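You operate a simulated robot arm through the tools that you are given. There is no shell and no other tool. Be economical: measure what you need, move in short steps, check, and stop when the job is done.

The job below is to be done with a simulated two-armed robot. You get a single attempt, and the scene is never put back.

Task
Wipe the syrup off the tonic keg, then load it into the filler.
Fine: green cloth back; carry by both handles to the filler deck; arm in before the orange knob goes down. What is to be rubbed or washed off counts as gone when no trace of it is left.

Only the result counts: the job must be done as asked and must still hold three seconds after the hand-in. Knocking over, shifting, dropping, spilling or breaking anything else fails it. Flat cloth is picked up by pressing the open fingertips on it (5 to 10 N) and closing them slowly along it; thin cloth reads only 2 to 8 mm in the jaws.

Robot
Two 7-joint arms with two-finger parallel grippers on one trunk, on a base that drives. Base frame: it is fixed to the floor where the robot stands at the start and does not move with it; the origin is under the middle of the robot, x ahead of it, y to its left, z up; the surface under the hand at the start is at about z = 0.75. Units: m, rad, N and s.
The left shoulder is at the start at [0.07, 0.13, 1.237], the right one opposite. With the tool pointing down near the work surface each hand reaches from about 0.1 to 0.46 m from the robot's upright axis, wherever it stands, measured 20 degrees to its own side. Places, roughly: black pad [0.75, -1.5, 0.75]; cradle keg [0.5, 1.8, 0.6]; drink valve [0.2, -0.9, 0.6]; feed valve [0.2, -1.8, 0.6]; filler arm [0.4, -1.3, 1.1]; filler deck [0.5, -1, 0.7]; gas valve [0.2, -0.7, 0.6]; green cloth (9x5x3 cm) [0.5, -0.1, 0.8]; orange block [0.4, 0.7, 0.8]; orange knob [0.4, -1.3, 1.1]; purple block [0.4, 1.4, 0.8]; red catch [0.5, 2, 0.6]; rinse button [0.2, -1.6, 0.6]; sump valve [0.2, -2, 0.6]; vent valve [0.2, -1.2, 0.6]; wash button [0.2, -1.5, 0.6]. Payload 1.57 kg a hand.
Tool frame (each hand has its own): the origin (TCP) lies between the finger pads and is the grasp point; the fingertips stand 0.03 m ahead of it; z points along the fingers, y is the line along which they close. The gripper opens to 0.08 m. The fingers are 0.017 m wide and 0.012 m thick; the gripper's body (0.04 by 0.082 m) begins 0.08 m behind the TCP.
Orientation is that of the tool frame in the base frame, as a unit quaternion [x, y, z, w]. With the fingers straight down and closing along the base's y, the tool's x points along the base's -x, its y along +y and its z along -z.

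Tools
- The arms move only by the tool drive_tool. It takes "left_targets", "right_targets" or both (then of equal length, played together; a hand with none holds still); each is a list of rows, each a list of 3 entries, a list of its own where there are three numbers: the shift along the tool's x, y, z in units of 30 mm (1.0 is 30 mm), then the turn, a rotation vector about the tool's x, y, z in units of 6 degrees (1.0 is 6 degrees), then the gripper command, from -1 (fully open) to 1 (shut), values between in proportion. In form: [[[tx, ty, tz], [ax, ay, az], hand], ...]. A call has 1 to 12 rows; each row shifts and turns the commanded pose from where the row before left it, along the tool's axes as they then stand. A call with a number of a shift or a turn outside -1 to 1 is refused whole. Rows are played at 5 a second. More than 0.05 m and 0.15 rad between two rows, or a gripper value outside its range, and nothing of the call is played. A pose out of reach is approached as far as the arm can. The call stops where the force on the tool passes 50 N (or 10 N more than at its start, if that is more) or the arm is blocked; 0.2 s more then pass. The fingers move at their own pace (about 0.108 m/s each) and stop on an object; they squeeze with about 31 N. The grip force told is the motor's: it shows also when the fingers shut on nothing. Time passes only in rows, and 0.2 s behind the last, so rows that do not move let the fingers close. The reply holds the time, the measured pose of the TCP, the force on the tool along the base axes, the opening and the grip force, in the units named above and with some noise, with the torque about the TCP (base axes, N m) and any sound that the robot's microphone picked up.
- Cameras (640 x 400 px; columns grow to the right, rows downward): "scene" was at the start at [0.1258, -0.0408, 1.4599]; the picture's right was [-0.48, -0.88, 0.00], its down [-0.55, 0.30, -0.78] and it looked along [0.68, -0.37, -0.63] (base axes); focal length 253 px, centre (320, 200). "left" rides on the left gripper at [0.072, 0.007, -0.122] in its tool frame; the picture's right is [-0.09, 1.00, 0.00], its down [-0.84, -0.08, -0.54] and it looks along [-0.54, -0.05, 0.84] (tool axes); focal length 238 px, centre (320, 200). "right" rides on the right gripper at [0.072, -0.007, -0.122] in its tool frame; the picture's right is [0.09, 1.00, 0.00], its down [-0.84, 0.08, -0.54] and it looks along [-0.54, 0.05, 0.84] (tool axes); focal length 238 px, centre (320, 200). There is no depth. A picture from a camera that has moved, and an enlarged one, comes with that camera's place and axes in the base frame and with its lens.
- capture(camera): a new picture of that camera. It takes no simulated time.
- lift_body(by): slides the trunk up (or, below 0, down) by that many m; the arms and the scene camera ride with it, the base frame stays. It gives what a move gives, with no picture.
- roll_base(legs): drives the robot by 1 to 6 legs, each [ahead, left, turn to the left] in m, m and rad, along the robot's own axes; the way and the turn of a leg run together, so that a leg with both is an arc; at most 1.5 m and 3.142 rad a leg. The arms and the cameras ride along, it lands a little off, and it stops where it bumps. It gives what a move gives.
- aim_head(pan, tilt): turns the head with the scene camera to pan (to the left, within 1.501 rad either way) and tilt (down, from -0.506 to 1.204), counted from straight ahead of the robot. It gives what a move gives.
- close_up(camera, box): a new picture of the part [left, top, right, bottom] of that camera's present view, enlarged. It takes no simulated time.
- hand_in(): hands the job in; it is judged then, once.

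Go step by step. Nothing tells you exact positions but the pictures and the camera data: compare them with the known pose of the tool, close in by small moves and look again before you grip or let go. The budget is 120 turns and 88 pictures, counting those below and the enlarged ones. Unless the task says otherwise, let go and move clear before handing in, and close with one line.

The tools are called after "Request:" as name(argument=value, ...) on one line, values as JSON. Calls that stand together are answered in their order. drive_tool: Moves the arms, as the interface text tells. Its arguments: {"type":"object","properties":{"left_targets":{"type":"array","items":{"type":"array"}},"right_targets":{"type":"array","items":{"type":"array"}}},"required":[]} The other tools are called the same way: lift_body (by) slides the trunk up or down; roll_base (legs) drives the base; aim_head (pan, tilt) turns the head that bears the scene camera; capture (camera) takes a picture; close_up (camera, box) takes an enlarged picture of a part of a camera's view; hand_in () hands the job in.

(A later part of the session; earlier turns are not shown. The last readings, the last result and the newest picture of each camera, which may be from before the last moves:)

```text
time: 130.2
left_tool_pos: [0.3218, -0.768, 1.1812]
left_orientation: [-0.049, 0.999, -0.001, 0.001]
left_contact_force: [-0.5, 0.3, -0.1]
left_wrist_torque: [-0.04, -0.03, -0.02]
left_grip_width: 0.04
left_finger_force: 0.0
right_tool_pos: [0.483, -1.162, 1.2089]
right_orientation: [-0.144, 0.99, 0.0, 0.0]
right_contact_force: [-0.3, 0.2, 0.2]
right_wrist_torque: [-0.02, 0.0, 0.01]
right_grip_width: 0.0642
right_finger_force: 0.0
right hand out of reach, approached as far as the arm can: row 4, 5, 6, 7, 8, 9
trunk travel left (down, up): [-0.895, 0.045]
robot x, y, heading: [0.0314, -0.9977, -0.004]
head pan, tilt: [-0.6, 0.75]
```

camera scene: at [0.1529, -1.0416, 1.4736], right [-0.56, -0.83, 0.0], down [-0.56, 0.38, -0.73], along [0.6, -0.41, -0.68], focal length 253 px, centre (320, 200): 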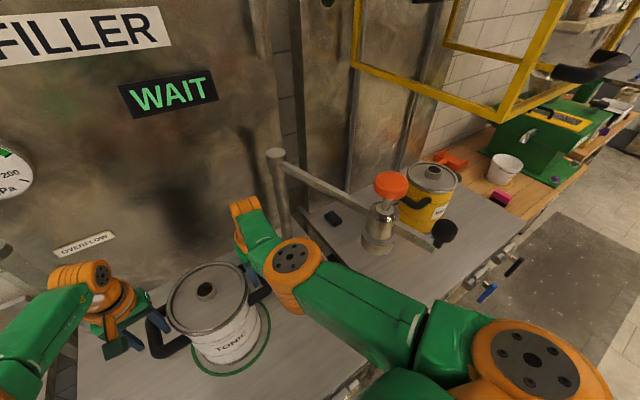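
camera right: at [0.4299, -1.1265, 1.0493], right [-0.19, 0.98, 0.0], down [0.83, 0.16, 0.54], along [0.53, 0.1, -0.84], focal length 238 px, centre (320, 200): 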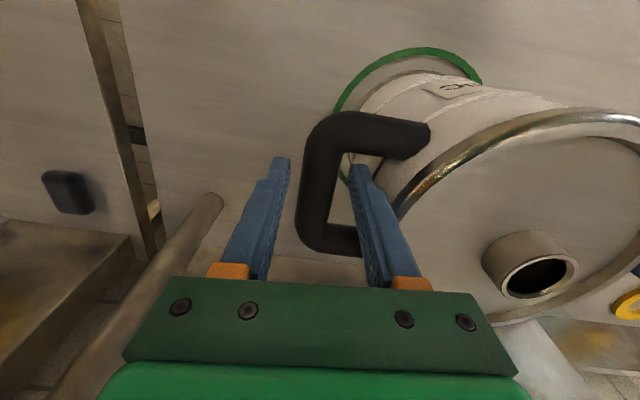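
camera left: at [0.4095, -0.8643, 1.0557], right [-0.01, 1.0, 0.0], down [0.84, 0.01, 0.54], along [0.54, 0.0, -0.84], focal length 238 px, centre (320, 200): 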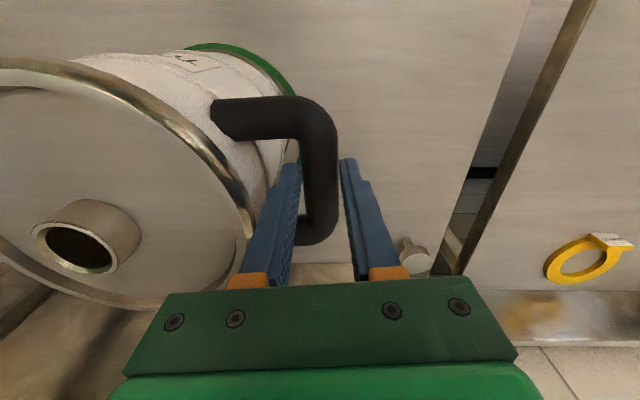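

I raise the trunk a bit, bring the right hand back in x, then sideways to over the ball grip, avoiding the knob.

Request:
lift_body(by=0.04)

Request:
drive_tool(right_targets=[[[0.88, 0.26, 0], [0, 0, 0], -0.6], [[0.88, 0.26, 0], [0, 0, 0], -0.6], [[0.88, 0.26, 0], [0, 0, 0], -0.6], [[0.88, 0.26, 0], [0, 0, 0], -0.6], [[0.88, 0.26, 0], [0, 0, 0], -0.6], [[0.88, 0.26, 0], [0, 0, 0], -0.6], [[0.88, 0.26, 0], [0, 0, 0], -0.6], [[0.88, 0.26, 0], [0, 0, 0], -0.6]])

Request:
drive_tool(right_targets=[[[0.28, -0.93, 0], [0, 0, 0], -0.6], [[0.28, -0.93, 0], [0, 0, 0], -0.6], [[0.28, -0.93, 0], [0, 0, 0], -0.6], [[0.28, -0.93, 0], [0, 0, 0], -0.6], [[0.28, -0.93, 0], [0, 0, 0], -0.6]])

Request:
capture(camera="right")

```text
time: 131.0
left_tool_pos: [0.3231, -0.7674, 1.2197]
left_orientation: [-0.05, 0.999, -0.001, -0.001]
left_contact_force: [0.2, 0.5, 0.1]
left_wrist_torque: [0.01, 0.02, -0.01]
left_grip_width: 0.04
left_finger_force: 0.1
right_tool_pos: [0.4845, -1.163, 1.2495]
right_orientation: [-0.142, 0.99, 0.001, -0.001]
right_contact_force: [-0.8, -0.3, 0.9]
right_wrist_torque: [-0.01, 0.0, -0.01]
right_grip_width: 0.0642
right_finger_force: 0.1
trunk travel left (down, up): [-0.935, 0.005]
robot x, y, heading: [0.0365, -0.9926, 0.004]
head pan, tilt: [-0.6, 0.75]
```

```text
time: 132.8
left_tool_pos: [0.3231, -0.7692, 1.2207]
left_orientation: [-0.05, 0.999, 0.0, -0.001]
left_contact_force: [0.7, -0.5, -0.6]
left_wrist_torque: [-0.03, -0.04, 0.03]
left_grip_width: 0.04
left_finger_force: 0.0
right_tool_pos: [0.4741, -1.1618, 1.2468]
right_orientation: [-0.142, 0.99, 0.002, 0.0]
right_contact_force: [0.4, 0.4, 1.2]
right_wrist_torque: [0.0, 0.03, -0.02]
right_grip_width: 0.064
right_finger_force: 0.2
right hand out of reach, approached as far as the arm can: row 1, 2, 3, 4, 5, 6, 7, 8
trunk travel left (down, up): [-0.935, 0.005]
robot x, y, heading: [0.0365, -0.9925, 0.006]
head pan, tilt: [-0.6, 0.75]
```

```text
time: 134.0
left_tool_pos: [0.3227, -0.7707, 1.2208]
left_orientation: [-0.049, 0.999, 0.001, 0.0]
left_contact_force: [0.5, -0.8, -0.5]
left_wrist_torque: [0.05, -0.03, -0.02]
left_grip_width: 0.0401
left_finger_force: 0.1
right_tool_pos: [0.4722, -1.3114, 1.2469]
right_orientation: [-0.141, 0.99, 0.002, 0.0]
right_contact_force: [-0.6, -0.3, -0.8]
right_wrist_torque: [0.06, 0.03, 0.02]
right_grip_width: 0.0639
right_finger_force: 0.1
trunk travel left (down, up): [-0.935, 0.005]
robot x, y, heading: [0.0307, -0.9981, 0.007]
head pan, tilt: [-0.6, 0.75]
```

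```text
18 pictures are left
camera right: at [0.4063, -1.338, 1.3686], right [-0.37, 0.93, 0.0], down [0.78, 0.31, 0.54], along [0.51, 0.2, -0.84], focal length 238 px, centre (320, 200)
```

right: 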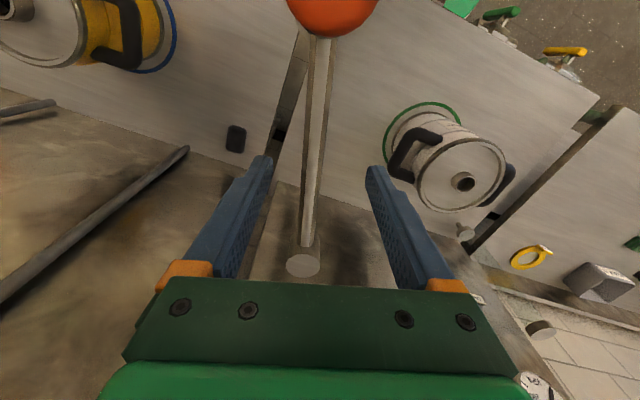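

The hand could not retract there and now hangs above the arm bar behind the knob. I rise a bit, then try coming back from here, well above the knob.

Request:
drive_tool(right_targets=[[[0, 0, -1], [0, 0, 0], -0.6], [[0.9, 0.27, 0], [0, 0, 0], -0.6], [[0.9, 0.27, 0], [0, 0, 0], -0.6]])

```text
time: 134.8
left_tool_pos: [0.3231, -0.77, 1.2201]
left_orientation: [-0.05, 0.999, -0.001, -0.001]
left_contact_force: [-0.5, 0.1, 0.0]
left_wrist_torque: [0.01, 0.0, 0.01]
left_grip_width: 0.0399
left_finger_force: 0.0
right_tool_pos: [0.4615, -1.3065, 1.2716]
right_orientation: [-0.142, 0.99, 0.001, -0.001]
right_contact_force: [0.4, 0.8, -0.2]
right_wrist_torque: [-0.05, 0.0, 0.05]
right_grip_width: 0.0642
right_finger_force: 0.1
right hand out of reach, approached as far as the arm can: row 1, 2, 3
trunk travel left (down, up): [-0.935, 0.005]
robot x, y, heading: [0.0367, -0.995, 0.001]
head pan, tilt: [-0.6, 0.75]
```

I use the base to pull the hand back instead, well above the knob.

Request:
roll_base(legs=[[-0.3, 0, 0]])

Request:
drive_tool(right_targets=[[[0.1, -1, 0.3], [0, 0, 0.5], -0.6], [[0.1, -1, 0.3], [0, 0, 0.5], -0.6], [[0.1, -1, 0], [0, 0, 0.5], -0.6], [[0.9, 0, 0], [0, 0, 0.5], -0.6], [[0.9, 0, 0], [0, 0, 0.5], -0.6], [[0.9, 0, 0], [0, 0, 0.3], -0.6]])

```text
time: 136.8
left_tool_pos: [0.0244, -0.7697, 1.2189]
left_orientation: [-0.051, 0.999, -0.001, -0.002]
left_contact_force: [0.3, -0.3, 0.0]
left_wrist_torque: [0.0, 0.05, 0.0]
left_grip_width: 0.0399
left_finger_force: 0.1
right_tool_pos: [0.1637, -1.305, 1.2715]
right_orientation: [-0.142, 0.99, 0.001, -0.002]
right_contact_force: [0.5, 0.3, 0.1]
right_wrist_torque: [0.02, 0.0, -0.02]
right_grip_width: 0.0642
right_finger_force: 0.1
trunk travel left (down, up): [-0.935, 0.005]
robot x, y, heading: [-0.2682, -0.9977, 0.0]
head pan, tilt: [-0.6, 0.75]
```

```text
time: 138.2
left_tool_pos: [0.0212, -0.7691, 1.2207]
left_orientation: [-0.051, 0.999, -0.001, 0.0]
left_contact_force: [0.6, 0.1, -0.5]
left_wrist_torque: [-0.03, 0.02, -0.01]
left_grip_width: 0.0398
left_finger_force: 0.0
right_tool_pos: [0.1031, -1.4127, 1.2674]
right_orientation: [0.003, 1.0, 0.002, -0.001]
right_contact_force: [-0.6, 0.3, 0.0]
right_wrist_torque: [0.04, 0.01, 0.02]
right_grip_width: 0.0638
right_finger_force: 0.1
right hand out of reach, approached as far as the arm can: row 1, 2, 3, 4, 5, 6
trunk travel left (down, up): [-0.935, 0.005]
robot x, y, heading: [-0.2683, -0.9989, 0.007]
head pan, tilt: [-0.6, 0.75]
```

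Request:
drive_tool(right_targets=[[[0, 0, 1], [0, 0, 0], -0.6], [[0, 0, 1], [0, 0, 0], -0.6], [[0, 0, 1], [0, 0, 0], -0.6], [[1, 0, 0], [0, 0, 0], -0.6], [[1, 0, 0], [0, 0, 0], -0.6], [[1, 0, 0], [0, 0, 0], -0.6], [[1, 0, 0], [0, 0, 0], -0.6], [[0, 1, 0], [0, 0, 0], -0.6]])

```text
time: 140.1
left_tool_pos: [0.0222, -0.769, 1.2197]
left_orientation: [-0.05, 0.999, -0.001, -0.001]
left_contact_force: [0.7, -0.4, 0.1]
left_wrist_torque: [-0.01, 0.03, 0.0]
left_grip_width: 0.04
left_finger_force: 0.0
right_tool_pos: [0.0795, -1.4686, 1.2161]
right_orientation: [0.003, 1.0, 0.001, -0.002]
right_contact_force: [0.3, 1.0, 0.2]
right_wrist_torque: [-0.01, 0.01, 0.02]
right_grip_width: 0.064
right_finger_force: 0.0
right hand out of reach, approached as far as the arm can: row 1, 2, 3, 4, 5, 6, 7, 8
trunk travel left (down, up): [-0.935, 0.005]
robot x, y, heading: [-0.2684, -0.9965, 0.001]
head pan, tilt: [-0.6, 0.75]
```

Request:
capture(camera="scene")

```text
17 pictures are left
camera scene: at [-0.148, -1.0419, 1.5136], right [-0.56, -0.83, 0.0], down [-0.56, 0.38, -0.73], along [0.6, -0.41, -0.68], focal length 253 px, centre (320, 200)
```

scene: 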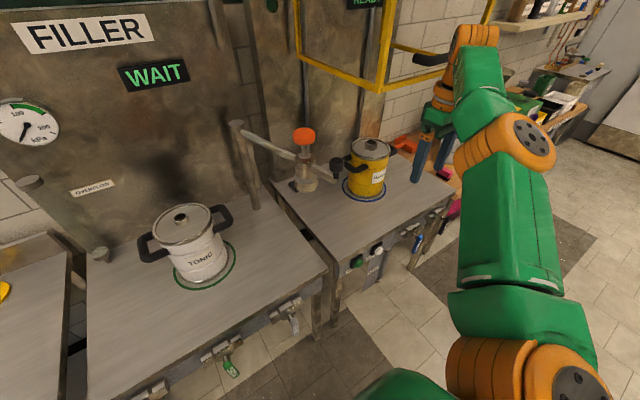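

I unwind the right arm in free air in front of the bench: downward first, then inward.

Request:
drive_tool(right_targets=[[[-0.5, 0.8, 0.3], [0, 0, 0], -0.6], [[-0.5, 0.8, 0.3], [0, 0, 0], -0.6], [[0, 1, 0.3], [0, 0, 0], -0.6], [[0, 0.5, 0.8], [0, 0, 0], -0.6], [[0, 0, 1], [0, 0, 0], -0.6], [[0, 0, 1], [0, 0, 0], -0.6], [[0, 0, 1], [0, 0, 0], -0.6], [[0, 0, 1], [0, 0, 0], -0.6]])

Request:
drive_tool(right_targets=[[[1, 0, 0], [0, 0, 0], -0.6], [[1, 0, 0], [0, 0, 0], -0.6], [[1, 0, 0], [0, 0, 0], -0.6], [[1, 0, 0], [0, 0, 0], -0.6]])

```text
time: 141.8
left_tool_pos: [0.0215, -0.771, 1.2196]
left_orientation: [-0.05, 0.999, -0.001, 0.0]
left_contact_force: [-0.7, 0.5, -0.2]
left_wrist_torque: [0.02, 0.0, 0.01]
left_grip_width: 0.04
left_finger_force: 0.2
right_tool_pos: [0.1512, -1.4147, 1.0606]
right_orientation: [0.004, 1.0, 0.002, -0.002]
right_contact_force: [-0.2, 0.6, 0.3]
right_wrist_torque: [-0.01, -0.01, 0.0]
right_grip_width: 0.0641
right_finger_force: 0.0
right hand out of reach, approached as far as the arm can: row 1, 2, 3, 4, 5, 6
trunk travel left (down, up): [-0.935, 0.005]
robot x, y, heading: [-0.2661, -0.9979, 0.008]
head pan, tilt: [-0.6, 0.75]
```

```text
time: 142.8
left_tool_pos: [0.0207, -0.7706, 1.2214]
left_orientation: [-0.051, 0.999, 0.0, 0.0]
left_contact_force: [0.4, 0.5, 0.3]
left_wrist_torque: [0.0, -0.02, 0.01]
left_grip_width: 0.0398
left_finger_force: 0.1
right_tool_pos: [0.104, -1.4699, 1.0551]
right_orientation: [0.004, 1.0, 0.0, -0.001]
right_contact_force: [-0.3, -0.7, -0.8]
right_wrist_torque: [0.01, 0.0, 0.0]
right_grip_width: 0.0639
right_finger_force: 0.0
right hand out of reach, approached as far as the arm can: row 1, 2, 3, 4
trunk travel left (down, up): [-0.935, 0.005]
robot x, y, heading: [-0.2671, -0.998, 0.001]
head pan, tilt: [-0.6, 0.75]
```

The right arm is stuck stretched out. I guide it to the low, central pose where it worked well before (over the bench front, in free air), then retract from there.

Request:
drive_tool(right_targets=[[[-0.28, 0.96, 0.24], [0, 0, 0], -0.6], [[-0.28, 0.96, 0.24], [0, 0, 0], -0.6], [[-0.28, 0.96, 0.24], [0, 0, 0], -0.6], [[-0.28, 0.96, 0.24], [0, 0, 0], -0.6], [[-0.28, 0.96, 0.24], [0, 0, 0], -0.6], [[-0.28, 0.96, 0.24], [0, 0, 0], -0.6], [[-0.28, 0.96, 0.24], [0, 0, 0], -0.6], [[-0.28, 0.96, 0.24], [0, 0, 0], -0.6], [[-0.28, 0.96, 0.24], [0, 0, 0], -0.6], [[-0.28, 0.96, 0.24], [0, 0, 0], -0.6], [[-0.28, 0.96, 0.24], [0, 0, 0], -0.6], [[-0.28, 0.96, 0.24], [0, 0, 0], -0.6]])

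Request:
drive_tool(right_targets=[[[1, 0, 0], [0, 0, 0], -0.6], [[1, 0, 0], [0, 0, 0], -0.6], [[1, 0, 0], [0, 0, 0], -0.6], [[1, 0, 0], [0, 0, 0], -0.6], [[1, 0, 0], [0, 0, 0], -0.6]])

```text
time: 145.4
left_tool_pos: [0.021, -0.77, 1.2196]
left_orientation: [-0.051, 0.999, -0.001, -0.001]
left_contact_force: [-0.5, -0.1, 0.5]
left_wrist_torque: [0.03, 0.0, 0.01]
left_grip_width: 0.04
left_finger_force: 0.0
right_tool_pos: [0.2086, -1.1767, 0.9743]
right_orientation: [0.003, 1.0, 0.0, -0.001]
right_contact_force: [-0.3, 0.5, 0.0]
right_wrist_torque: [0.0, -0.04, 0.0]
right_grip_width: 0.0638
right_finger_force: 0.0
right hand out of reach, approached as far as the arm can: row 1, 2, 3, 4, 5, 9, 10, 11, 12
trunk travel left (down, up): [-0.935, 0.005]
robot x, y, heading: [-0.2665, -0.9982, 0.006]
head pan, tilt: [-0.6, 0.75]
```

```text
time: 146.7
left_tool_pos: [0.0205, -0.7705, 1.2201]
left_orientation: [-0.05, 0.999, -0.002, 0.0]
left_contact_force: [-0.1, 0.5, -0.6]
left_wrist_torque: [0.04, 0.0, -0.03]
left_grip_width: 0.04
left_finger_force: 0.1
right_tool_pos: [0.1033, -1.1961, 0.9727]
right_orientation: [0.002, 1.0, 0.001, -0.001]
right_contact_force: [-0.5, -0.2, -0.4]
right_wrist_torque: [-0.01, 0.0, 0.05]
right_grip_width: 0.0643
right_finger_force: 0.0
right hand out of reach, approached as far as the arm can: row 1, 2, 5
trunk travel left (down, up): [-0.935, 0.005]
robot x, y, heading: [-0.2667, -0.9968, 0.007]
head pan, tilt: [-0.6, 0.75]
```

It is bending again. I retract further, then out and up to its starting posture.

Request:
drive_tool(right_targets=[[[1, 0, 0], [0, 0, 0], -0.6], [[1, 0, 0], [0, 0, 0], -0.6], [[1, 0, 0], [0, 0, 0], -0.6], [[0, -1, -0.5], [0, 0, 0], -0.6], [[0, -1, -0.5], [0, 0, 0], -0.6], [[0, -1, -0.5], [0, 0, 0], -0.6], [[0, -1, -0.5], [0, 0, 0], -0.6], [[0, -1, -1], [0, 0, 0], -0.6], [[0, -1, -1], [0, 0, 0], -0.6], [[0, 0, -1], [0, 0, 0], -0.6], [[0, 0, -1], [0, 0, 0], -0.6], [[0, 0, -1], [0, 0, 0], -0.6]])

```text
time: 149.2
left_tool_pos: [0.0208, -0.7697, 1.2197]
left_orientation: [-0.05, 0.999, -0.001, -0.001]
left_contact_force: [0.0, 0.4, -0.1]
left_wrist_torque: [0.02, -0.01, 0.0]
left_grip_width: 0.04
left_finger_force: 0.1
right_tool_pos: [0.0227, -1.4075, 1.1763]
right_orientation: [0.003, 1.0, 0.001, 0.0]
right_contact_force: [0.6, -0.7, 0.1]
right_wrist_torque: [0.01, 0.04, -0.02]
right_grip_width: 0.0641
right_finger_force: 0.1
right hand out of reach, approached as far as the arm can: row 1, 2, 3
trunk travel left (down, up): [-0.935, 0.005]
robot x, y, heading: [-0.2667, -1.0022, 0.0]
head pan, tilt: [-0.6, 0.75]
```

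The right arm is back in a good posture. I raise it, pull in, and drive up to the filler again so it ends above the ball grip.

Request:
drive_tool(left_targets=[[[0, 1, 0], [0, 0, 0], 0], [[0, 1, 0], [0, 0, 0], 0], [[0, 1, 0], [0, 0, 0], 0], [[0, 0, 0], [0, 0, 0], 0], [[0, 0, 0], [0, 0, 0], 0]], right_targets=[[[0, 0, -1], [0, 0, 0], -0.6], [[0, 0, -1], [0, 0, 0], -0.6], [[0.5, 0, -0.5], [0, 0, -0.9], -0.6], [[1, 0, 0], [0, 0, -0.9], -0.6], [[0.5, 0, 0], [0, 0, -0.9], -0.6]])

Request:
roll_base(legs=[[0.3, 0.015, 0]])

Request:
capture(camera="right")

```text
time: 150.4
left_tool_pos: [0.0123, -0.6818, 1.2209]
left_orientation: [-0.05, 0.999, -0.001, 0.0]
left_contact_force: [0.1, 0.2, 0.5]
left_wrist_torque: [0.0, 0.02, 0.01]
left_grip_width: 0.0398
left_finger_force: 0.1
right_tool_pos: [-0.0357, -1.4136, 1.2511]
right_orientation: [-0.139, 0.99, 0.001, 0.0]
right_contact_force: [0.5, -0.1, -0.2]
right_wrist_torque: [0.01, -0.01, 0.04]
right_grip_width: 0.0642
right_finger_force: 0.0
trunk travel left (down, up): [-0.935, 0.005]
robot x, y, heading: [-0.2644, -0.9953, 0.007]
head pan, tilt: [-0.6, 0.75]
```

```text
time: 152.5
left_tool_pos: [0.3101, -0.6655, 1.2206]
left_orientation: [-0.049, 0.999, -0.002, 0.002]
left_contact_force: [0.8, 0.0, -0.2]
left_wrist_torque: [-0.03, -0.03, -0.01]
left_grip_width: 0.0403
left_finger_force: 0.0
right_tool_pos: [0.2596, -1.3971, 1.2524]
right_orientation: [-0.137, 0.991, 0.0, 0.001]
right_contact_force: [0.1, 0.6, 0.2]
right_wrist_torque: [0.05, -0.06, 0.0]
right_grip_width: 0.0641
right_finger_force: 0.0
trunk travel left (down, up): [-0.935, 0.005]
robot x, y, heading: [0.0317, -0.9798, 0.004]
head pan, tilt: [-0.6, 0.75]
```

```text
16 pictures are left
camera right: at [0.1926, -1.4231, 1.3737], right [-0.36, 0.93, 0.0], down [0.78, 0.3, 0.54], along [0.51, 0.2, -0.84], focal length 238 px, centre (320, 200)
```

right: 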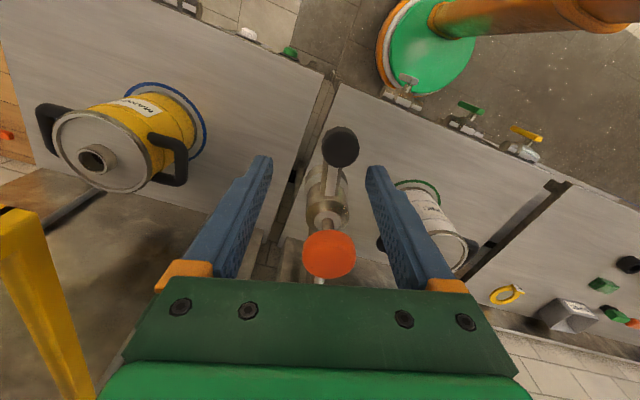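

The ball is right below, between the fingers after a 2.5 cm shift. I centre and lower around it.

Request:
drive_tool(right_targets=[[[-0.2, 0.38, 0], [0, 0, 0], -0.6], [[-0.2, 0.37, 0], [0, 0, 0], -0.6], [[0, 0, 0.8], [0, 0, 0], -0.6], [[0, 0, 0.8], [0, 0, 0], -0.6], [[0, 0, 0.8], [0, 0, 0], -0.6], [[0, 0, 0.8], [0, 0, 0], -0.6], [[0, 0, 0], [0, 0, 0], -0.6]])

Request:
capture(camera="right")

```text
time: 154.1
left_tool_pos: [0.3124, -0.6657, 1.2191]
left_orientation: [-0.05, 0.999, -0.001, 0.0]
left_contact_force: [-0.5, -0.1, -0.4]
left_wrist_torque: [0.01, 0.0, -0.01]
left_grip_width: 0.0398
left_finger_force: 0.1
right_tool_pos: [0.2676, -1.3717, 1.1551]
right_orientation: [-0.136, 0.991, 0.001, 0.0]
right_contact_force: [0.2, 0.4, 0.7]
right_wrist_torque: [0.01, -0.01, 0.02]
right_grip_width: 0.0639
right_finger_force: 0.0
trunk travel left (down, up): [-0.935, 0.005]
robot x, y, heading: [0.0312, -0.9823, 0.002]
head pan, tilt: [-0.6, 0.75]
```

```text
15 pictures are left
camera right: at [0.2014, -1.3983, 1.2774], right [-0.36, 0.93, 0.0], down [0.79, 0.3, 0.54], along [0.5, 0.2, -0.84], focal length 238 px, centre (320, 200)
```

right: 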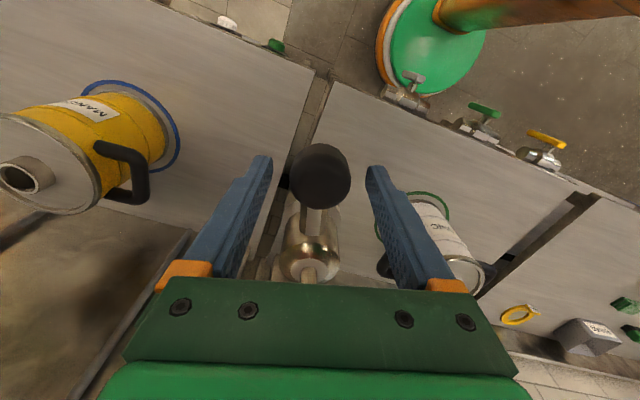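

The ball sits between the fingers. I narrow the gap and begin the swing with a few small steps along the arc.

Request:
drive_tool(right_targets=[[[0, 0, 0], [0, 0, 0], -0.2], [[-0.034, 0.969, 0], [0, 0, 0.667], -0.2], [[-0.034, 0.969, 0], [0, 0, 0.667], -0.2], [[-0.034, 0.969, 0], [0, 0, 0.667], -0.2], [[-0.034, 0.969, 0], [0, 0, 0.667], -0.2]])

Request:
capture(camera="right")

```text
time: 155.3
left_tool_pos: [0.3142, -0.6649, 1.2201]
left_orientation: [-0.049, 0.999, -0.001, -0.001]
left_contact_force: [0.7, -0.3, 0.0]
left_wrist_torque: [0.0, -0.01, 0.02]
left_grip_width: 0.0399
left_finger_force: 0.1
right_tool_pos: [0.2498, -1.2624, 1.157]
right_orientation: [0.003, 1.0, 0.0, -0.001]
right_contact_force: [0.5, 0.5, -0.8]
right_wrist_torque: [-0.04, -0.04, -0.01]
right_grip_width: 0.0476
right_finger_force: 0.0
right hand out of reach, approached as far as the arm can: row 5
trunk travel left (down, up): [-0.935, 0.005]
robot x, y, heading: [0.0302, -0.9774, 0.008]
head pan, tilt: [-0.6, 0.75]
```

```text
14 pictures are left
camera right: at [0.1788, -1.2686, 1.2783], right [-0.09, 1.0, 0.0], down [0.84, 0.07, 0.54], along [0.54, 0.05, -0.84], focal length 238 px, centre (320, 200)
```

right: 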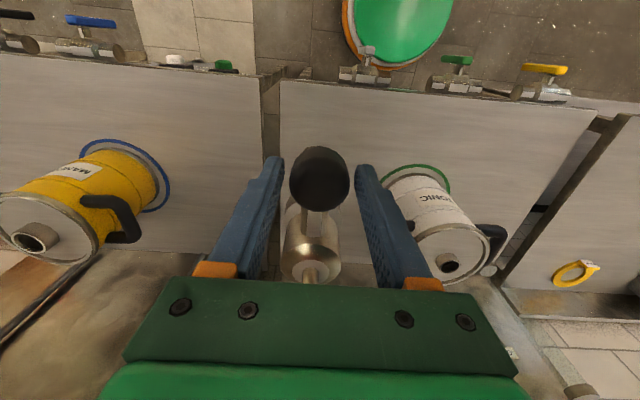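

The arm follows smoothly. The hand is getting close to the body, so I roll back 6 cm, re-advance the hand around the ball, and go on.

Request:
roll_base(legs=[[-0.06, 0, 0]])

Request:
drive_tool(right_targets=[[[-0.7, 0, 0], [0, 0, 0], -0.2], [[-0.7, 0, 0], [0, 0, 0], -0.2], [[-0.68, 0, 0], [0, 0, 0], -0.2], [[-0.034, 0.969, 0], [0, 0, 0.667], -0.2], [[-0.034, 0.969, 0], [0, 0, 0.667], -0.2], [[-0.034, 0.969, 0], [0, 0, 0.667], -0.2]])

Request:
capture(camera="right")

```text
time: 156.3
left_tool_pos: [0.2631, -0.6663, 1.2166]
left_orientation: [-0.049, 0.999, -0.001, -0.005]
left_contact_force: [1.1, 0.5, -0.2]
left_wrist_torque: [0.0, 0.08, 0.01]
left_grip_width: 0.04
left_finger_force: 0.1
right_tool_pos: [0.1983, -1.2633, 1.1552]
right_orientation: [0.002, 1.0, 0.0, -0.005]
right_contact_force: [0.7, 0.5, 0.0]
right_wrist_torque: [-0.01, 0.07, 0.01]
right_grip_width: 0.0482
right_finger_force: 0.0
trunk travel left (down, up): [-0.935, 0.005]
robot x, y, heading: [-0.0265, -0.9821, 0.004]
head pan, tilt: [-0.6, 0.75]
```

```text
time: 157.7
left_tool_pos: [0.2323, -0.6682, 1.2257]
left_orientation: [-0.048, 0.999, 0.0, 0.009]
left_contact_force: [-0.5, 0.1, 0.4]
left_wrist_torque: [0.06, -0.01, 0.03]
left_grip_width: 0.04
left_finger_force: 0.1
right_tool_pos: [0.2202, -1.301, 1.1693]
right_orientation: [0.108, 0.994, 0.003, 0.007]
right_contact_force: [-36.4, -1.9, -5.7]
right_wrist_torque: [-0.64, 1.18, 0.78]
right_grip_width: 0.04
right_finger_force: 0.0
right hand out of reach, approached as far as the arm can: row 1, 2, 4, 5, 6
trunk travel left (down, up): [-0.935, 0.005]
robot x, y, heading: [-0.0294, -0.9844, 0.001]
head pan, tilt: [-0.6, 0.75]
```

```text
13 pictures are left
camera right: at [0.1478, -1.2928, 1.29], right [0.13, 0.99, 0.01], down [0.83, -0.11, 0.55], along [0.55, -0.06, -0.83], focal length 238 px, centre (320, 200)
```

right: 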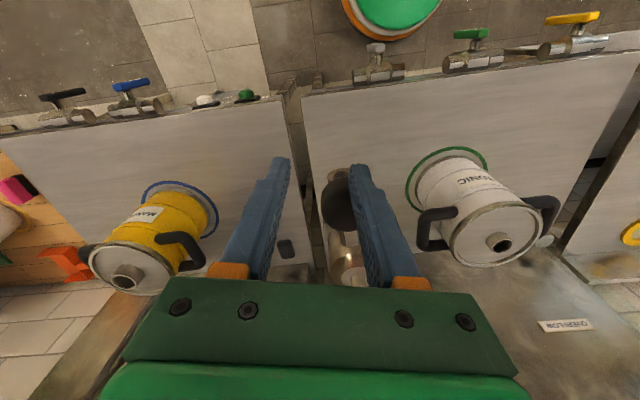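

The hand slipped to the ball's front; I back off, rise clear, and take a roomier posture. I'll then swing the arm mostly with base motion.

Request:
drive_tool(right_targets=[[[0.7, 0, 0], [0, 0, 0], -0.2], [[0.3, 0, -1], [0, 0, 0], -0.2], [[0, 0, -1], [0, 0, -0.7], -0.2], [[0, 0, -1], [0, 0, -0.7], -0.6], [[0, 0, 0], [0, 0, -0.7], -0.6]])

Request:
roll_base(legs=[[-0.12, 0.0, 0]])

Request:
drive_tool(right_targets=[[[-1, 0, 0], [0, 0, 0], -0.6], [[-1, 0, 0], [0, 0, 0], -0.6], [[-1, 0, 0], [0, 0, 0], -0.6], [[-1, 0, 0], [0, 0, 0], -0.6]])

```text
time: 158.9
left_tool_pos: [0.2542, -0.6648, 1.2193]
left_orientation: [-0.05, 0.999, -0.001, -0.001]
left_contact_force: [-0.4, -0.7, -0.5]
left_wrist_torque: [-0.01, -0.01, -0.02]
left_grip_width: 0.0401
left_finger_force: 0.0
right_tool_pos: [0.2105, -1.2922, 1.2546]
right_orientation: [-0.004, 1.0, 0.001, -0.001]
right_contact_force: [0.2, 1.1, -0.1]
right_wrist_torque: [-0.02, -0.02, -0.01]
right_grip_width: 0.0641
right_finger_force: 0.1
trunk travel left (down, up): [-0.935, 0.005]
robot x, y, heading: [-0.0257, -0.9854, 0.005]
head pan, tilt: [-0.6, 0.75]
```

```text
time: 160.1
left_tool_pos: [0.1393, -0.6649, 1.2181]
left_orientation: [-0.049, 0.999, -0.001, -0.004]
left_contact_force: [0.0, 0.9, -0.3]
left_wrist_torque: [0.05, 0.03, -0.01]
left_grip_width: 0.0399
left_finger_force: 0.1
right_tool_pos: [0.0964, -1.2926, 1.252]
right_orientation: [-0.003, 1.0, 0.001, -0.003]
right_contact_force: [0.4, 0.5, 1.0]
right_wrist_torque: [0.0, 0.04, 0.02]
right_grip_width: 0.064
right_finger_force: 0.2
trunk travel left (down, up): [-0.935, 0.005]
robot x, y, heading: [-0.1453, -0.9803, 0.0]
head pan, tilt: [-0.6, 0.75]
```

```text
time: 161.1
left_tool_pos: [0.1321, -0.6662, 1.2196]
left_orientation: [-0.049, 0.999, -0.001, -0.001]
left_contact_force: [-0.4, -0.2, -0.1]
left_wrist_torque: [0.0, 0.01, 0.03]
left_grip_width: 0.0401
left_finger_force: 0.2
right_tool_pos: [0.212, -1.2923, 1.2541]
right_orientation: [-0.003, 1.0, 0.001, 0.0]
right_contact_force: [0.3, 0.5, 0.4]
right_wrist_torque: [0.0, -0.01, 0.01]
right_grip_width: 0.0639
right_finger_force: 0.1
trunk travel left (down, up): [-0.935, 0.005]
robot x, y, heading: [-0.1484, -0.9815, 0.006]
head pan, tilt: [-0.6, 0.75]
```

Request:
capture(camera="right")

```text
12 pictures are left
camera right: at [0.1415, -1.2992, 1.3756], right [-0.1, 1.0, 0.0], down [0.84, 0.08, 0.54], along [0.54, 0.06, -0.84], focal length 238 px, centre (320, 200)
```

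right: 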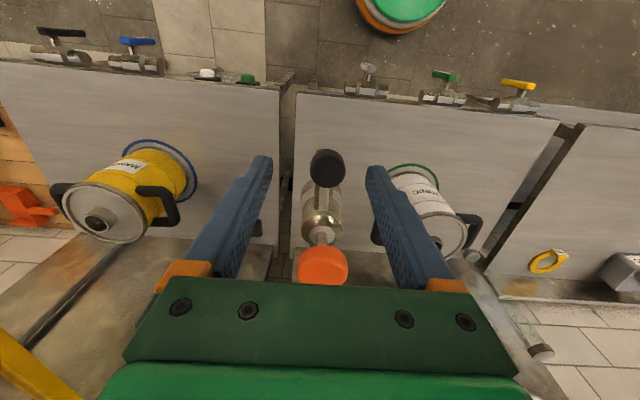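

The ball is now at [0.249, −1.279]. I centre over it, lower, narrow the gap, then swing by driving the base along the arc.

Request:
drive_tool(right_targets=[[[-0.62, 0.22, 0], [0, 0, 0], -0.6], [[-0.61, 0.22, 0], [0, 0, 0], -0.6], [[0, 0, 0.8], [0, 0, 0], -0.6], [[0, 0, 0.8], [0, 0, 0], -0.6], [[0, 0, 0.8], [0, 0, 0], -0.6], [[0, 0, 0.87], [0, 0, 0], -0.6], [[0, 0, 0], [0, 0, 0], -0.2], [[0, 0, 0], [0, 0, 0], -0.2]])

Request:
roll_base(legs=[[0.007, 0.092, 0], [0.019, 0.071, 0]])

Request:
capture(camera="right")

```text
time: 162.9
left_tool_pos: [0.1332, -0.6646, 1.2186]
left_orientation: [-0.049, 0.999, -0.001, 0.0]
left_contact_force: [0.2, 0.0, -0.5]
left_wrist_torque: [0.0, 0.05, 0.01]
left_grip_width: 0.04
left_finger_force: 0.0
right_tool_pos: [0.2478, -1.277, 1.1553]
right_orientation: [-0.002, 1.0, 0.0, 0.0]
right_contact_force: [1.1, 0.8, -0.3]
right_wrist_torque: [-0.01, -0.02, 0.0]
right_grip_width: 0.0481
right_finger_force: 0.0
trunk travel left (down, up): [-0.935, 0.005]
robot x, y, heading: [-0.1463, -0.9852, 0.001]
head pan, tilt: [-0.6, 0.75]
```

```text
time: 164.7
left_tool_pos: [0.155, -0.5154, 1.2241]
left_orientation: [-0.049, 0.999, 0.005, 0.001]
left_contact_force: [-0.3, 0.0, 0.0]
left_wrist_torque: [0.11, -0.03, 0.01]
left_grip_width: 0.0398
left_finger_force: 0.1
right_tool_pos: [0.2706, -1.1268, 1.1537]
right_orientation: [-0.003, 1.0, 0.006, 0.001]
right_contact_force: [-0.2, -0.6, -0.2]
right_wrist_torque: [0.08, -0.06, -0.01]
right_grip_width: 0.0481
right_finger_force: 0.1
trunk travel left (down, up): [-0.935, 0.005]
robot x, y, heading: [-0.1228, -0.8192, 0.002]
head pan, tilt: [-0.6, 0.75]
```

```text
11 pictures are left
camera right: at [0.1995, -1.1354, 1.275], right [-0.1, 1.0, 0.01], down [0.84, 0.07, 0.54], along [0.54, 0.06, -0.84], focal length 238 px, centre (320, 200)
```

right: 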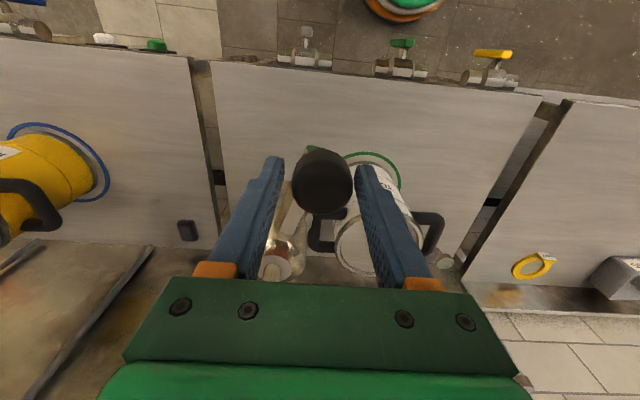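

The arm follows well (now about 161°). Next two legs of the arc.

Request:
roll_base(legs=[[0.036, 0.072, 0], [0.042, 0.06, 0]])

Request:
capture(camera="right")

```text
time: 166.3
left_tool_pos: [0.2297, -0.3797, 1.2234]
left_orientation: [-0.049, 0.999, 0.003, 0.004]
left_contact_force: [-0.5, -1.6, 1.1]
left_wrist_torque: [0.06, -0.06, -0.02]
left_grip_width: 0.0403
left_finger_force: 0.0
right_tool_pos: [0.3437, -0.9914, 1.1562]
right_orientation: [-0.002, 1.0, 0.004, 0.003]
right_contact_force: [-0.1, -0.7, 0.0]
right_wrist_torque: [0.06, -0.05, 0.02]
right_grip_width: 0.048
right_finger_force: 0.1
trunk travel left (down, up): [-0.935, 0.005]
robot x, y, heading: [-0.0471, -0.6866, 0.004]
head pan, tilt: [-0.6, 0.75]
```

```text
10 pictures are left
camera right: at [0.2723, -0.9996, 1.2773], right [-0.1, 1.0, 0.01], down [0.83, 0.08, 0.55], along [0.55, 0.06, -0.84], focal length 238 px, centre (320, 200)
```

right: 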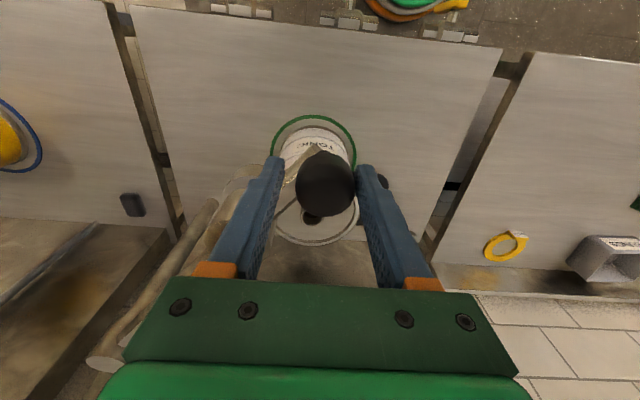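

Now about 140°. Two more legs, keeping the base short of the bench.

Request:
roll_base(legs=[[0.053, 0.052, 0], [0.028, 0.02, 0]])

Request:
capture(camera="right")

```text
time: 167.8
left_tool_pos: [0.3148, -0.3036, 1.2216]
left_orientation: [-0.048, 0.999, 0.001, 0.002]
left_contact_force: [-0.4, 0.0, 0.8]
left_wrist_torque: [0.06, -0.09, 0.01]
left_grip_width: 0.0403
left_finger_force: 0.0
right_tool_pos: [0.4276, -0.9151, 1.1556]
right_orientation: [-0.002, 1.0, 0.003, 0.002]
right_contact_force: [-0.4, -0.6, -0.3]
right_wrist_torque: [0.03, -0.03, -0.01]
right_grip_width: 0.0475
right_finger_force: 0.1
trunk travel left (down, up): [-0.935, 0.005]
robot x, y, heading: [0.0383, -0.6158, 0.003]
head pan, tilt: [-0.6, 0.75]
```

```text
9 pictures are left
camera right: at [0.3573, -0.9229, 1.2775], right [-0.1, 1.0, 0.0], down [0.83, 0.08, 0.54], along [0.54, 0.06, -0.84], focal length 238 px, centre (320, 200)
```

right: 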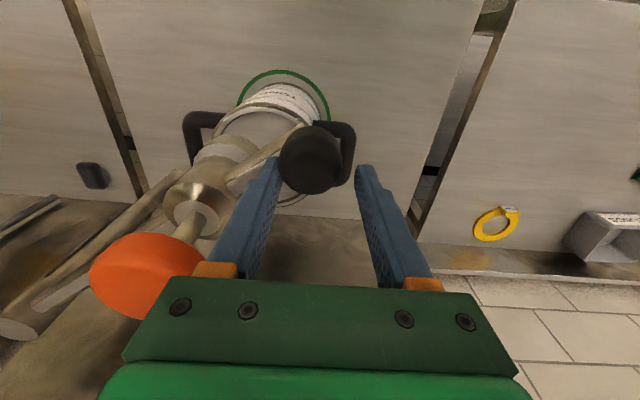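

The arm is at about 127°; target about 122°. I finish with small hand moves, mostly in y.

Request:
drive_tool(right_targets=[[[0, 0.3, 0], [0, 0, 0], -0.2], [[-0.3, 0.3, 0], [0, 0, 0], -0.2], [[-0.2, 0.2, 0], [0, 0, 0], -0.2], [[0, 0, 0], [0, 0, 0], -0.2]])

Request:
aim_head(pan=-0.75, tilt=0.55)

Request:
capture(camera="scene")

```text
time: 168.8
left_tool_pos: [0.3178, -0.3001, 1.2201]
left_orientation: [-0.047, 0.999, 0.001, -0.001]
left_contact_force: [-1.0, 0.5, 0.0]
left_wrist_torque: [-0.03, -0.04, 0.01]
left_grip_width: 0.0398
left_finger_force: 0.1
right_tool_pos: [0.4483, -0.8909, 1.1556]
right_orientation: [-0.002, 1.0, 0.001, -0.001]
right_contact_force: [2.6, -3.3, -3.0]
right_wrist_torque: [-0.07, -0.05, 0.04]
right_grip_width: 0.0508
right_finger_force: 1.1
trunk travel left (down, up): [-0.935, 0.005]
robot x, y, heading: [0.0357, -0.6159, 0.001]
head pan, tilt: [-0.6, 0.75]
```

```text
time: 169.6
left_tool_pos: [0.3176, -0.2999, 1.2202]
left_orientation: [-0.048, 0.999, -0.001, -0.001]
left_contact_force: [0.0, 0.4, 0.9]
left_wrist_torque: [0.01, 0.02, 0.0]
left_grip_width: 0.04
left_finger_force: 0.1
right_tool_pos: [0.4481, -0.8891, 1.1548]
right_orientation: [-0.002, 1.0, 0.001, -0.001]
right_contact_force: [-0.5, -1.5, 0.3]
right_wrist_torque: [-0.05, -0.05, -0.02]
right_grip_width: 0.0492
right_finger_force: 1.0
trunk travel left (down, up): [-0.935, 0.005]
robot x, y, heading: [0.0396, -0.6131, -0.0]
head pan, tilt: [-0.75, 0.55]
```

```text
8 pictures are left
camera scene: at [0.1528, -0.6762, 1.5309], right [-0.68, -0.73, 0.0], down [-0.38, 0.36, -0.85], along [0.62, -0.58, -0.52], focal length 253 px, centre (320, 200)
```

scene: 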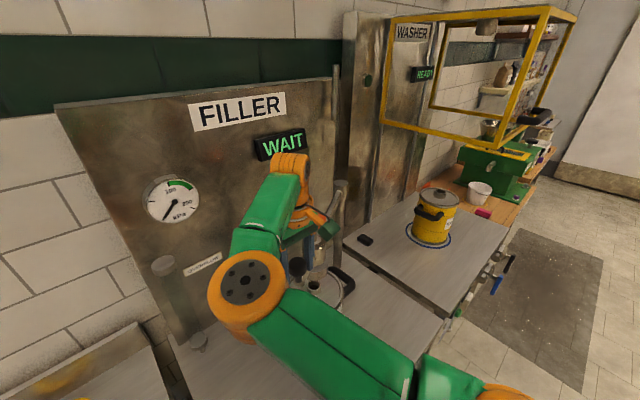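

A small steady push force appears, perhaps the arm's stop. I enlarge the nozzle region.

Request:
close_up(camera="scene", box=[270, 200, 390, 320])

```text
3.33 times, centred on (330, 260) of scene
camera zoom: at [0.1528, -0.6762, 1.5309], right [-0.68, -0.73, 0.0], down [-0.38, 0.36, -0.85], along [0.62, -0.58, -0.52], focal length 844 px, centre (287, 0)
```

zoom: 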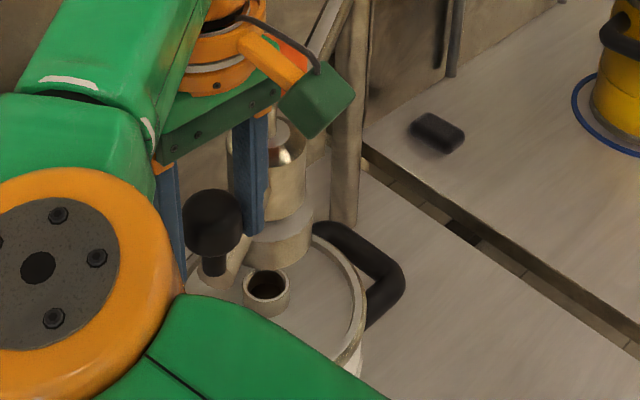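

The nozzle is about 1 cm short of the neck along the swing. I push a little more, watching the force.

Request:
drive_tool(right_targets=[[[-0.2, 0.2, 0], [0, 0, 0], -0.2], [[-0.2, 0.2, 0], [0, 0, 0], -0.2], [[0, 0, 0], [0, 0, 0], -0.2]])

Request:
close_up(camera="scene", box=[270, 200, 390, 320])

```text
time: 170.4
left_tool_pos: [0.3161, -0.3052, 1.2213]
left_orientation: [-0.049, 0.999, 0.002, 0.001]
left_contact_force: [0.3, -0.8, -0.8]
left_wrist_torque: [-0.02, 0.01, -0.03]
left_grip_width: 0.0401
left_finger_force: 0.0
right_tool_pos: [0.4559, -0.8826, 1.1547]
right_orientation: [0.0, 1.0, 0.003, 0.001]
right_contact_force: [-4.2, -12.7, 1.2]
right_wrist_torque: [-0.41, 0.21, -0.16]
right_grip_width: 0.059
right_finger_force: 6.4
trunk travel left (down, up): [-0.935, 0.005]
robot x, y, heading: [0.042, -0.6147, -0.0]
head pan, tilt: [-0.75, 0.55]
```

```text
3.33 times, centred on (330, 260) of scene
camera zoom: at [0.1494, -0.6836, 1.5309], right [-0.68, -0.73, -0.01], down [-0.38, 0.36, -0.85], along [0.62, -0.58, -0.52], focal length 844 px, centre (287, 0)
```

zoom: 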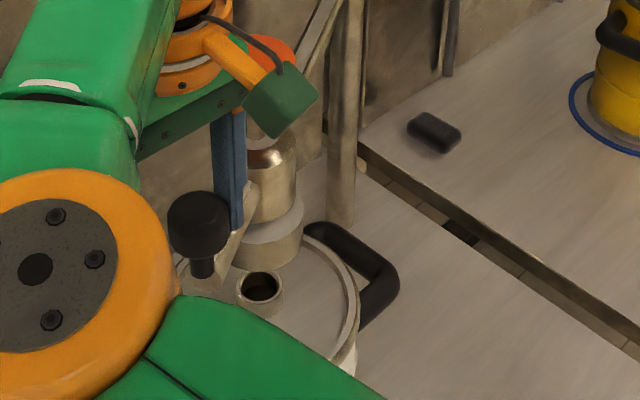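

That is the arm's stop: force rises without further motion, and the nozzle is over the neck. I ease off, open, and rise straight up.

Request:
drive_tool(right_targets=[[[0.1, -0.4, 0], [0, 0, 0], -0.2], [[0, 0, 0], [0, 0, 0], -0.6], [[0, 0, -0.7], [0, 0, 0], -0.6], [[0, 0, -1], [0, 0, 0], -0.6], [[0, 0, -1], [0, 0, 0], -0.6], [[0, 0, -1], [0, 0, 0], 1], [[0, 0, 0], [0, 0, 0], 1], [[0, 0, 0], [0, 0, 0], 1]])

Request:
roll_base(legs=[[0, -0.11, 0]])

Request:
capture(camera="right")

```text
time: 172.2
left_tool_pos: [0.3181, -0.3005, 1.2196]
left_orientation: [-0.048, 0.999, -0.001, 0.0]
left_contact_force: [0.0, 0.2, -0.7]
left_wrist_torque: [0.01, 0.02, 0.01]
left_grip_width: 0.04
left_finger_force: 0.1
right_tool_pos: [0.4566, -0.8885, 1.2671]
right_orientation: [-0.001, 1.0, 0.0, -0.001]
right_contact_force: [-0.8, 0.2, -0.1]
right_wrist_torque: [-0.01, -0.01, 0.04]
right_grip_width: 0.0
right_finger_force: 21.3
trunk travel left (down, up): [-0.935, 0.005]
robot x, y, heading: [0.0355, -0.6151, 0.005]
head pan, tilt: [-0.75, 0.55]
```

```text
time: 173.3
left_tool_pos: [0.3178, -0.4022, 1.2187]
left_orientation: [-0.049, 0.999, -0.005, -0.001]
left_contact_force: [1.0, 0.8, 0.5]
left_wrist_torque: [-0.04, -0.03, -0.02]
left_grip_width: 0.0399
left_finger_force: 0.1
right_tool_pos: [0.4561, -0.9903, 1.2686]
right_orientation: [-0.002, 1.0, -0.002, -0.001]
right_contact_force: [0.2, -0.1, 0.0]
right_wrist_torque: [-0.01, -0.01, 0.01]
right_grip_width: 0.0
right_finger_force: 21.6
trunk travel left (down, up): [-0.935, 0.005]
robot x, y, heading: [0.0364, -0.7241, 0.0]
head pan, tilt: [-0.75, 0.55]
```

```text
5 pictures are left
camera right: at [0.3848, -0.9961, 1.3902], right [-0.1, 1.0, -0.01], down [0.84, 0.08, 0.54], along [0.54, 0.05, -0.84], focal length 238 px, centre (320, 200)
```

right: 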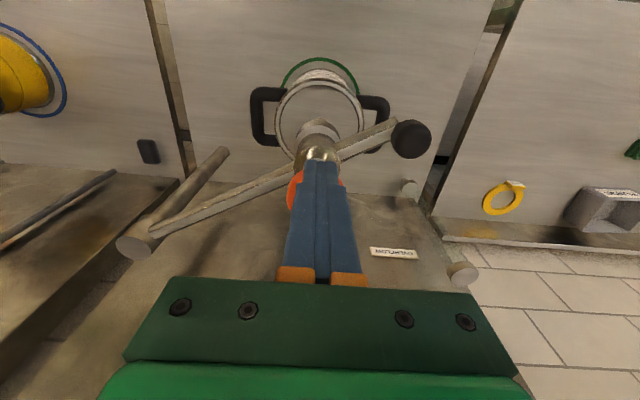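

The arm is over the keg and the knob is just ahead of the closed fingers, at about [0.50, −0.992]. I move over it and press down in steps.

Request:
drive_tool(right_targets=[[[-0.75, -0.05, 0], [0, 0, 0], 1], [[-0.72, -0.05, 0], [0, 0, 0], 1], [[0, 0, 0.7], [0, 0, 0], 1], [[0, 0, 0.4], [0, 0, 0], 1], [[0, 0, 0.2], [0, 0, 0], 1], [[0, 0, 0.2], [0, 0, 0], 1], [[0, 0, 0], [0, 0, 0], 1]])

```text
time: 174.9
left_tool_pos: [0.3176, -0.408, 1.22]
left_orientation: [-0.049, 0.999, -0.002, 0.0]
left_contact_force: [0.6, 0.6, -0.1]
left_wrist_torque: [0.0, 0.04, 0.03]
left_grip_width: 0.04
left_finger_force: 0.0
right_tool_pos: [0.4773, -0.9993, 1.2211]
right_orientation: [-0.001, 1.0, 0.0, 0.0]
right_contact_force: [-0.2, 0.9, 1.0]
right_wrist_torque: [0.04, 0.0, 0.0]
right_grip_width: 0.0
right_finger_force: 21.8
right hand out of reach, approached as far as the arm can: row 2
trunk travel left (down, up): [-0.935, 0.005]
robot x, y, heading: [0.0392, -0.7245, 0.002]
head pan, tilt: [-0.75, 0.55]
```

The reach ends 2.5 cm short of the knob's middle. I tilt the fingers forward by 18°, which gives reach, and move on.

Request:
drive_tool(right_targets=[[[0, 0, -0.4], [0, -1, 0], 1], [[0, 0, 0], [0, -1, 0], 1], [[0, 0, 0], [0, -1, 0], 1], [[-0.48, 0.2, 0.15], [0, 0, 0], 1], [[0, 0, 0], [0, 0, 0], 1]])

Request:
capture(camera="right")

```text
time: 176.2
left_tool_pos: [0.318, -0.4085, 1.2191]
left_orientation: [-0.049, 0.999, 0.0, -0.001]
left_contact_force: [-0.4, 0.5, 0.3]
left_wrist_torque: [-0.02, 0.03, 0.02]
left_grip_width: 0.0401
left_finger_force: 0.1
right_tool_pos: [0.4929, -0.9924, 1.2334]
right_orientation: [-0.002, 0.988, 0.001, 0.156]
right_contact_force: [0.0, -1.2, -0.2]
right_wrist_torque: [-0.01, 0.03, 0.03]
right_grip_width: 0.0001
right_finger_force: 21.4
trunk travel left (down, up): [-0.935, 0.005]
robot x, y, heading: [0.0344, -0.727, 0.001]
head pan, tilt: [-0.75, 0.55]
```

```text
4 pictures are left
camera right: at [0.3887, -0.9988, 1.327], right [-0.09, 1.0, -0.03], down [0.63, 0.08, 0.77], along [0.77, 0.05, -0.63], focal length 238 px, centre (320, 200)
```

right: 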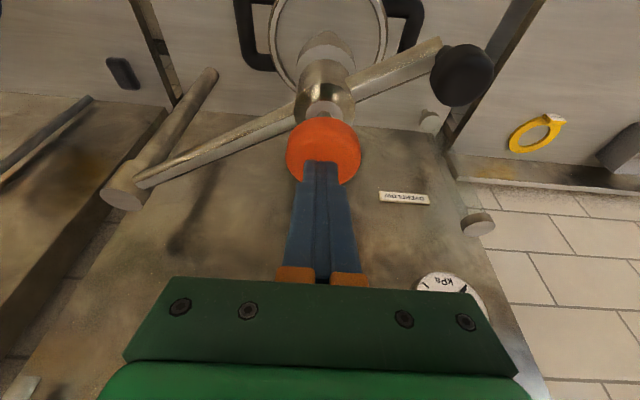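

The fingertips are exactly above the knob's middle. I press straight down in steps.

Request:
drive_tool(right_targets=[[[0.072, 0, 0.222], [0, 0, 0], 1], [[0.072, 0, 0.222], [0, 0, 0], 1], [[0.072, 0, 0.222], [0, 0, 0], 1], [[0.072, 0, 0.222], [0, 0, 0], 1]])

Request:
drive_tool(right_targets=[[[0.072, 0, 0.222], [0, 0, 0], 1], [[0.072, 0, 0.222], [0, 0, 0], 1], [[0.072, 0, 0.222], [0, 0, 0], 1]])

```text
time: 177.2
left_tool_pos: [0.3184, -0.4082, 1.2194]
left_orientation: [-0.049, 0.999, -0.001, 0.0]
left_contact_force: [-0.1, 0.0, 0.5]
left_wrist_torque: [0.04, -0.01, 0.03]
left_grip_width: 0.0397
left_finger_force: 0.0
right_tool_pos: [0.4937, -0.9912, 1.2051]
right_orientation: [-0.002, 0.988, 0.002, 0.157]
right_contact_force: [-0.7, 0.3, 0.4]
right_wrist_torque: [0.01, 0.01, -0.03]
right_grip_width: 0.0001
right_finger_force: 20.7
trunk travel left (down, up): [-0.935, 0.005]
robot x, y, heading: [0.0346, -0.7255, 0.0]
head pan, tilt: [-0.75, 0.55]
```

```text
time: 177.9
left_tool_pos: [0.3147, -0.4088, 1.2214]
left_orientation: [-0.049, 0.999, -0.002, 0.001]
left_contact_force: [0.1, -0.6, 0.3]
left_wrist_torque: [0.05, -0.03, 0.01]
left_grip_width: 0.0401
left_finger_force: 0.1
right_tool_pos: [0.4901, -0.992, 1.187]
right_orientation: [-0.002, 0.987, 0.0, 0.16]
right_contact_force: [3.9, -4.5, 20.8]
right_wrist_torque: [-0.13, -0.2, 0.25]
right_grip_width: 0.0001
right_finger_force: 20.9
trunk travel left (down, up): [-0.935, 0.005]
robot x, y, heading: [0.0358, -0.7224, 0.001]
head pan, tilt: [-0.75, 0.55]
```

Contact: 21 N upward at the knob. I go on pressing.

Request:
drive_tool(right_targets=[[[0.062, 0, 0.19], [0, 0, 0], 1], [[0.062, 0, 0.19], [0, 0, 0], 1], [[0, 0, 0], [0, 0, 0], 1]])

```text
time: 178.3
left_tool_pos: [0.3133, -0.4067, 1.2203]
left_orientation: [-0.048, 0.999, -0.003, 0.002]
left_contact_force: [0.5, 0.2, 0.5]
left_wrist_torque: [-0.03, 0.01, 0.01]
left_grip_width: 0.0399
left_finger_force: 0.1
right_tool_pos: [0.4911, -0.9928, 1.1873]
right_orientation: [-0.001, 0.986, -0.005, 0.166]
right_contact_force: [-0.7, -1.4, 19.7]
right_wrist_torque: [-0.05, -0.04, -0.29]
right_grip_width: 0.0
right_finger_force: 21.0
trunk travel left (down, up): [-0.935, 0.005]
robot x, y, heading: [0.0354, -0.7218, -0.001]
head pan, tilt: [-0.75, 0.55]
stopped in row 1 (right hand): the force on the tool passed its limit at 58 N (the readings are from after the stop); the commanded pose is now the measured one
```

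The force limit was met at a fingertip height of 1.158, about 3 cm below where the knob top was. I look at the display and knob.

Request:
capture(camera="scene")

```text
3 pictures are left
camera scene: at [0.1464, -0.7814, 1.5316], right [-0.68, -0.73, 0.0], down [-0.38, 0.35, -0.86], along [0.63, -0.58, -0.52], focal length 253 px, centre (320, 200)
```

scene: 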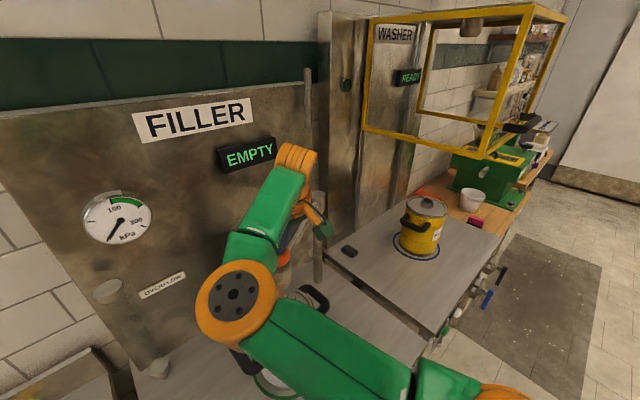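

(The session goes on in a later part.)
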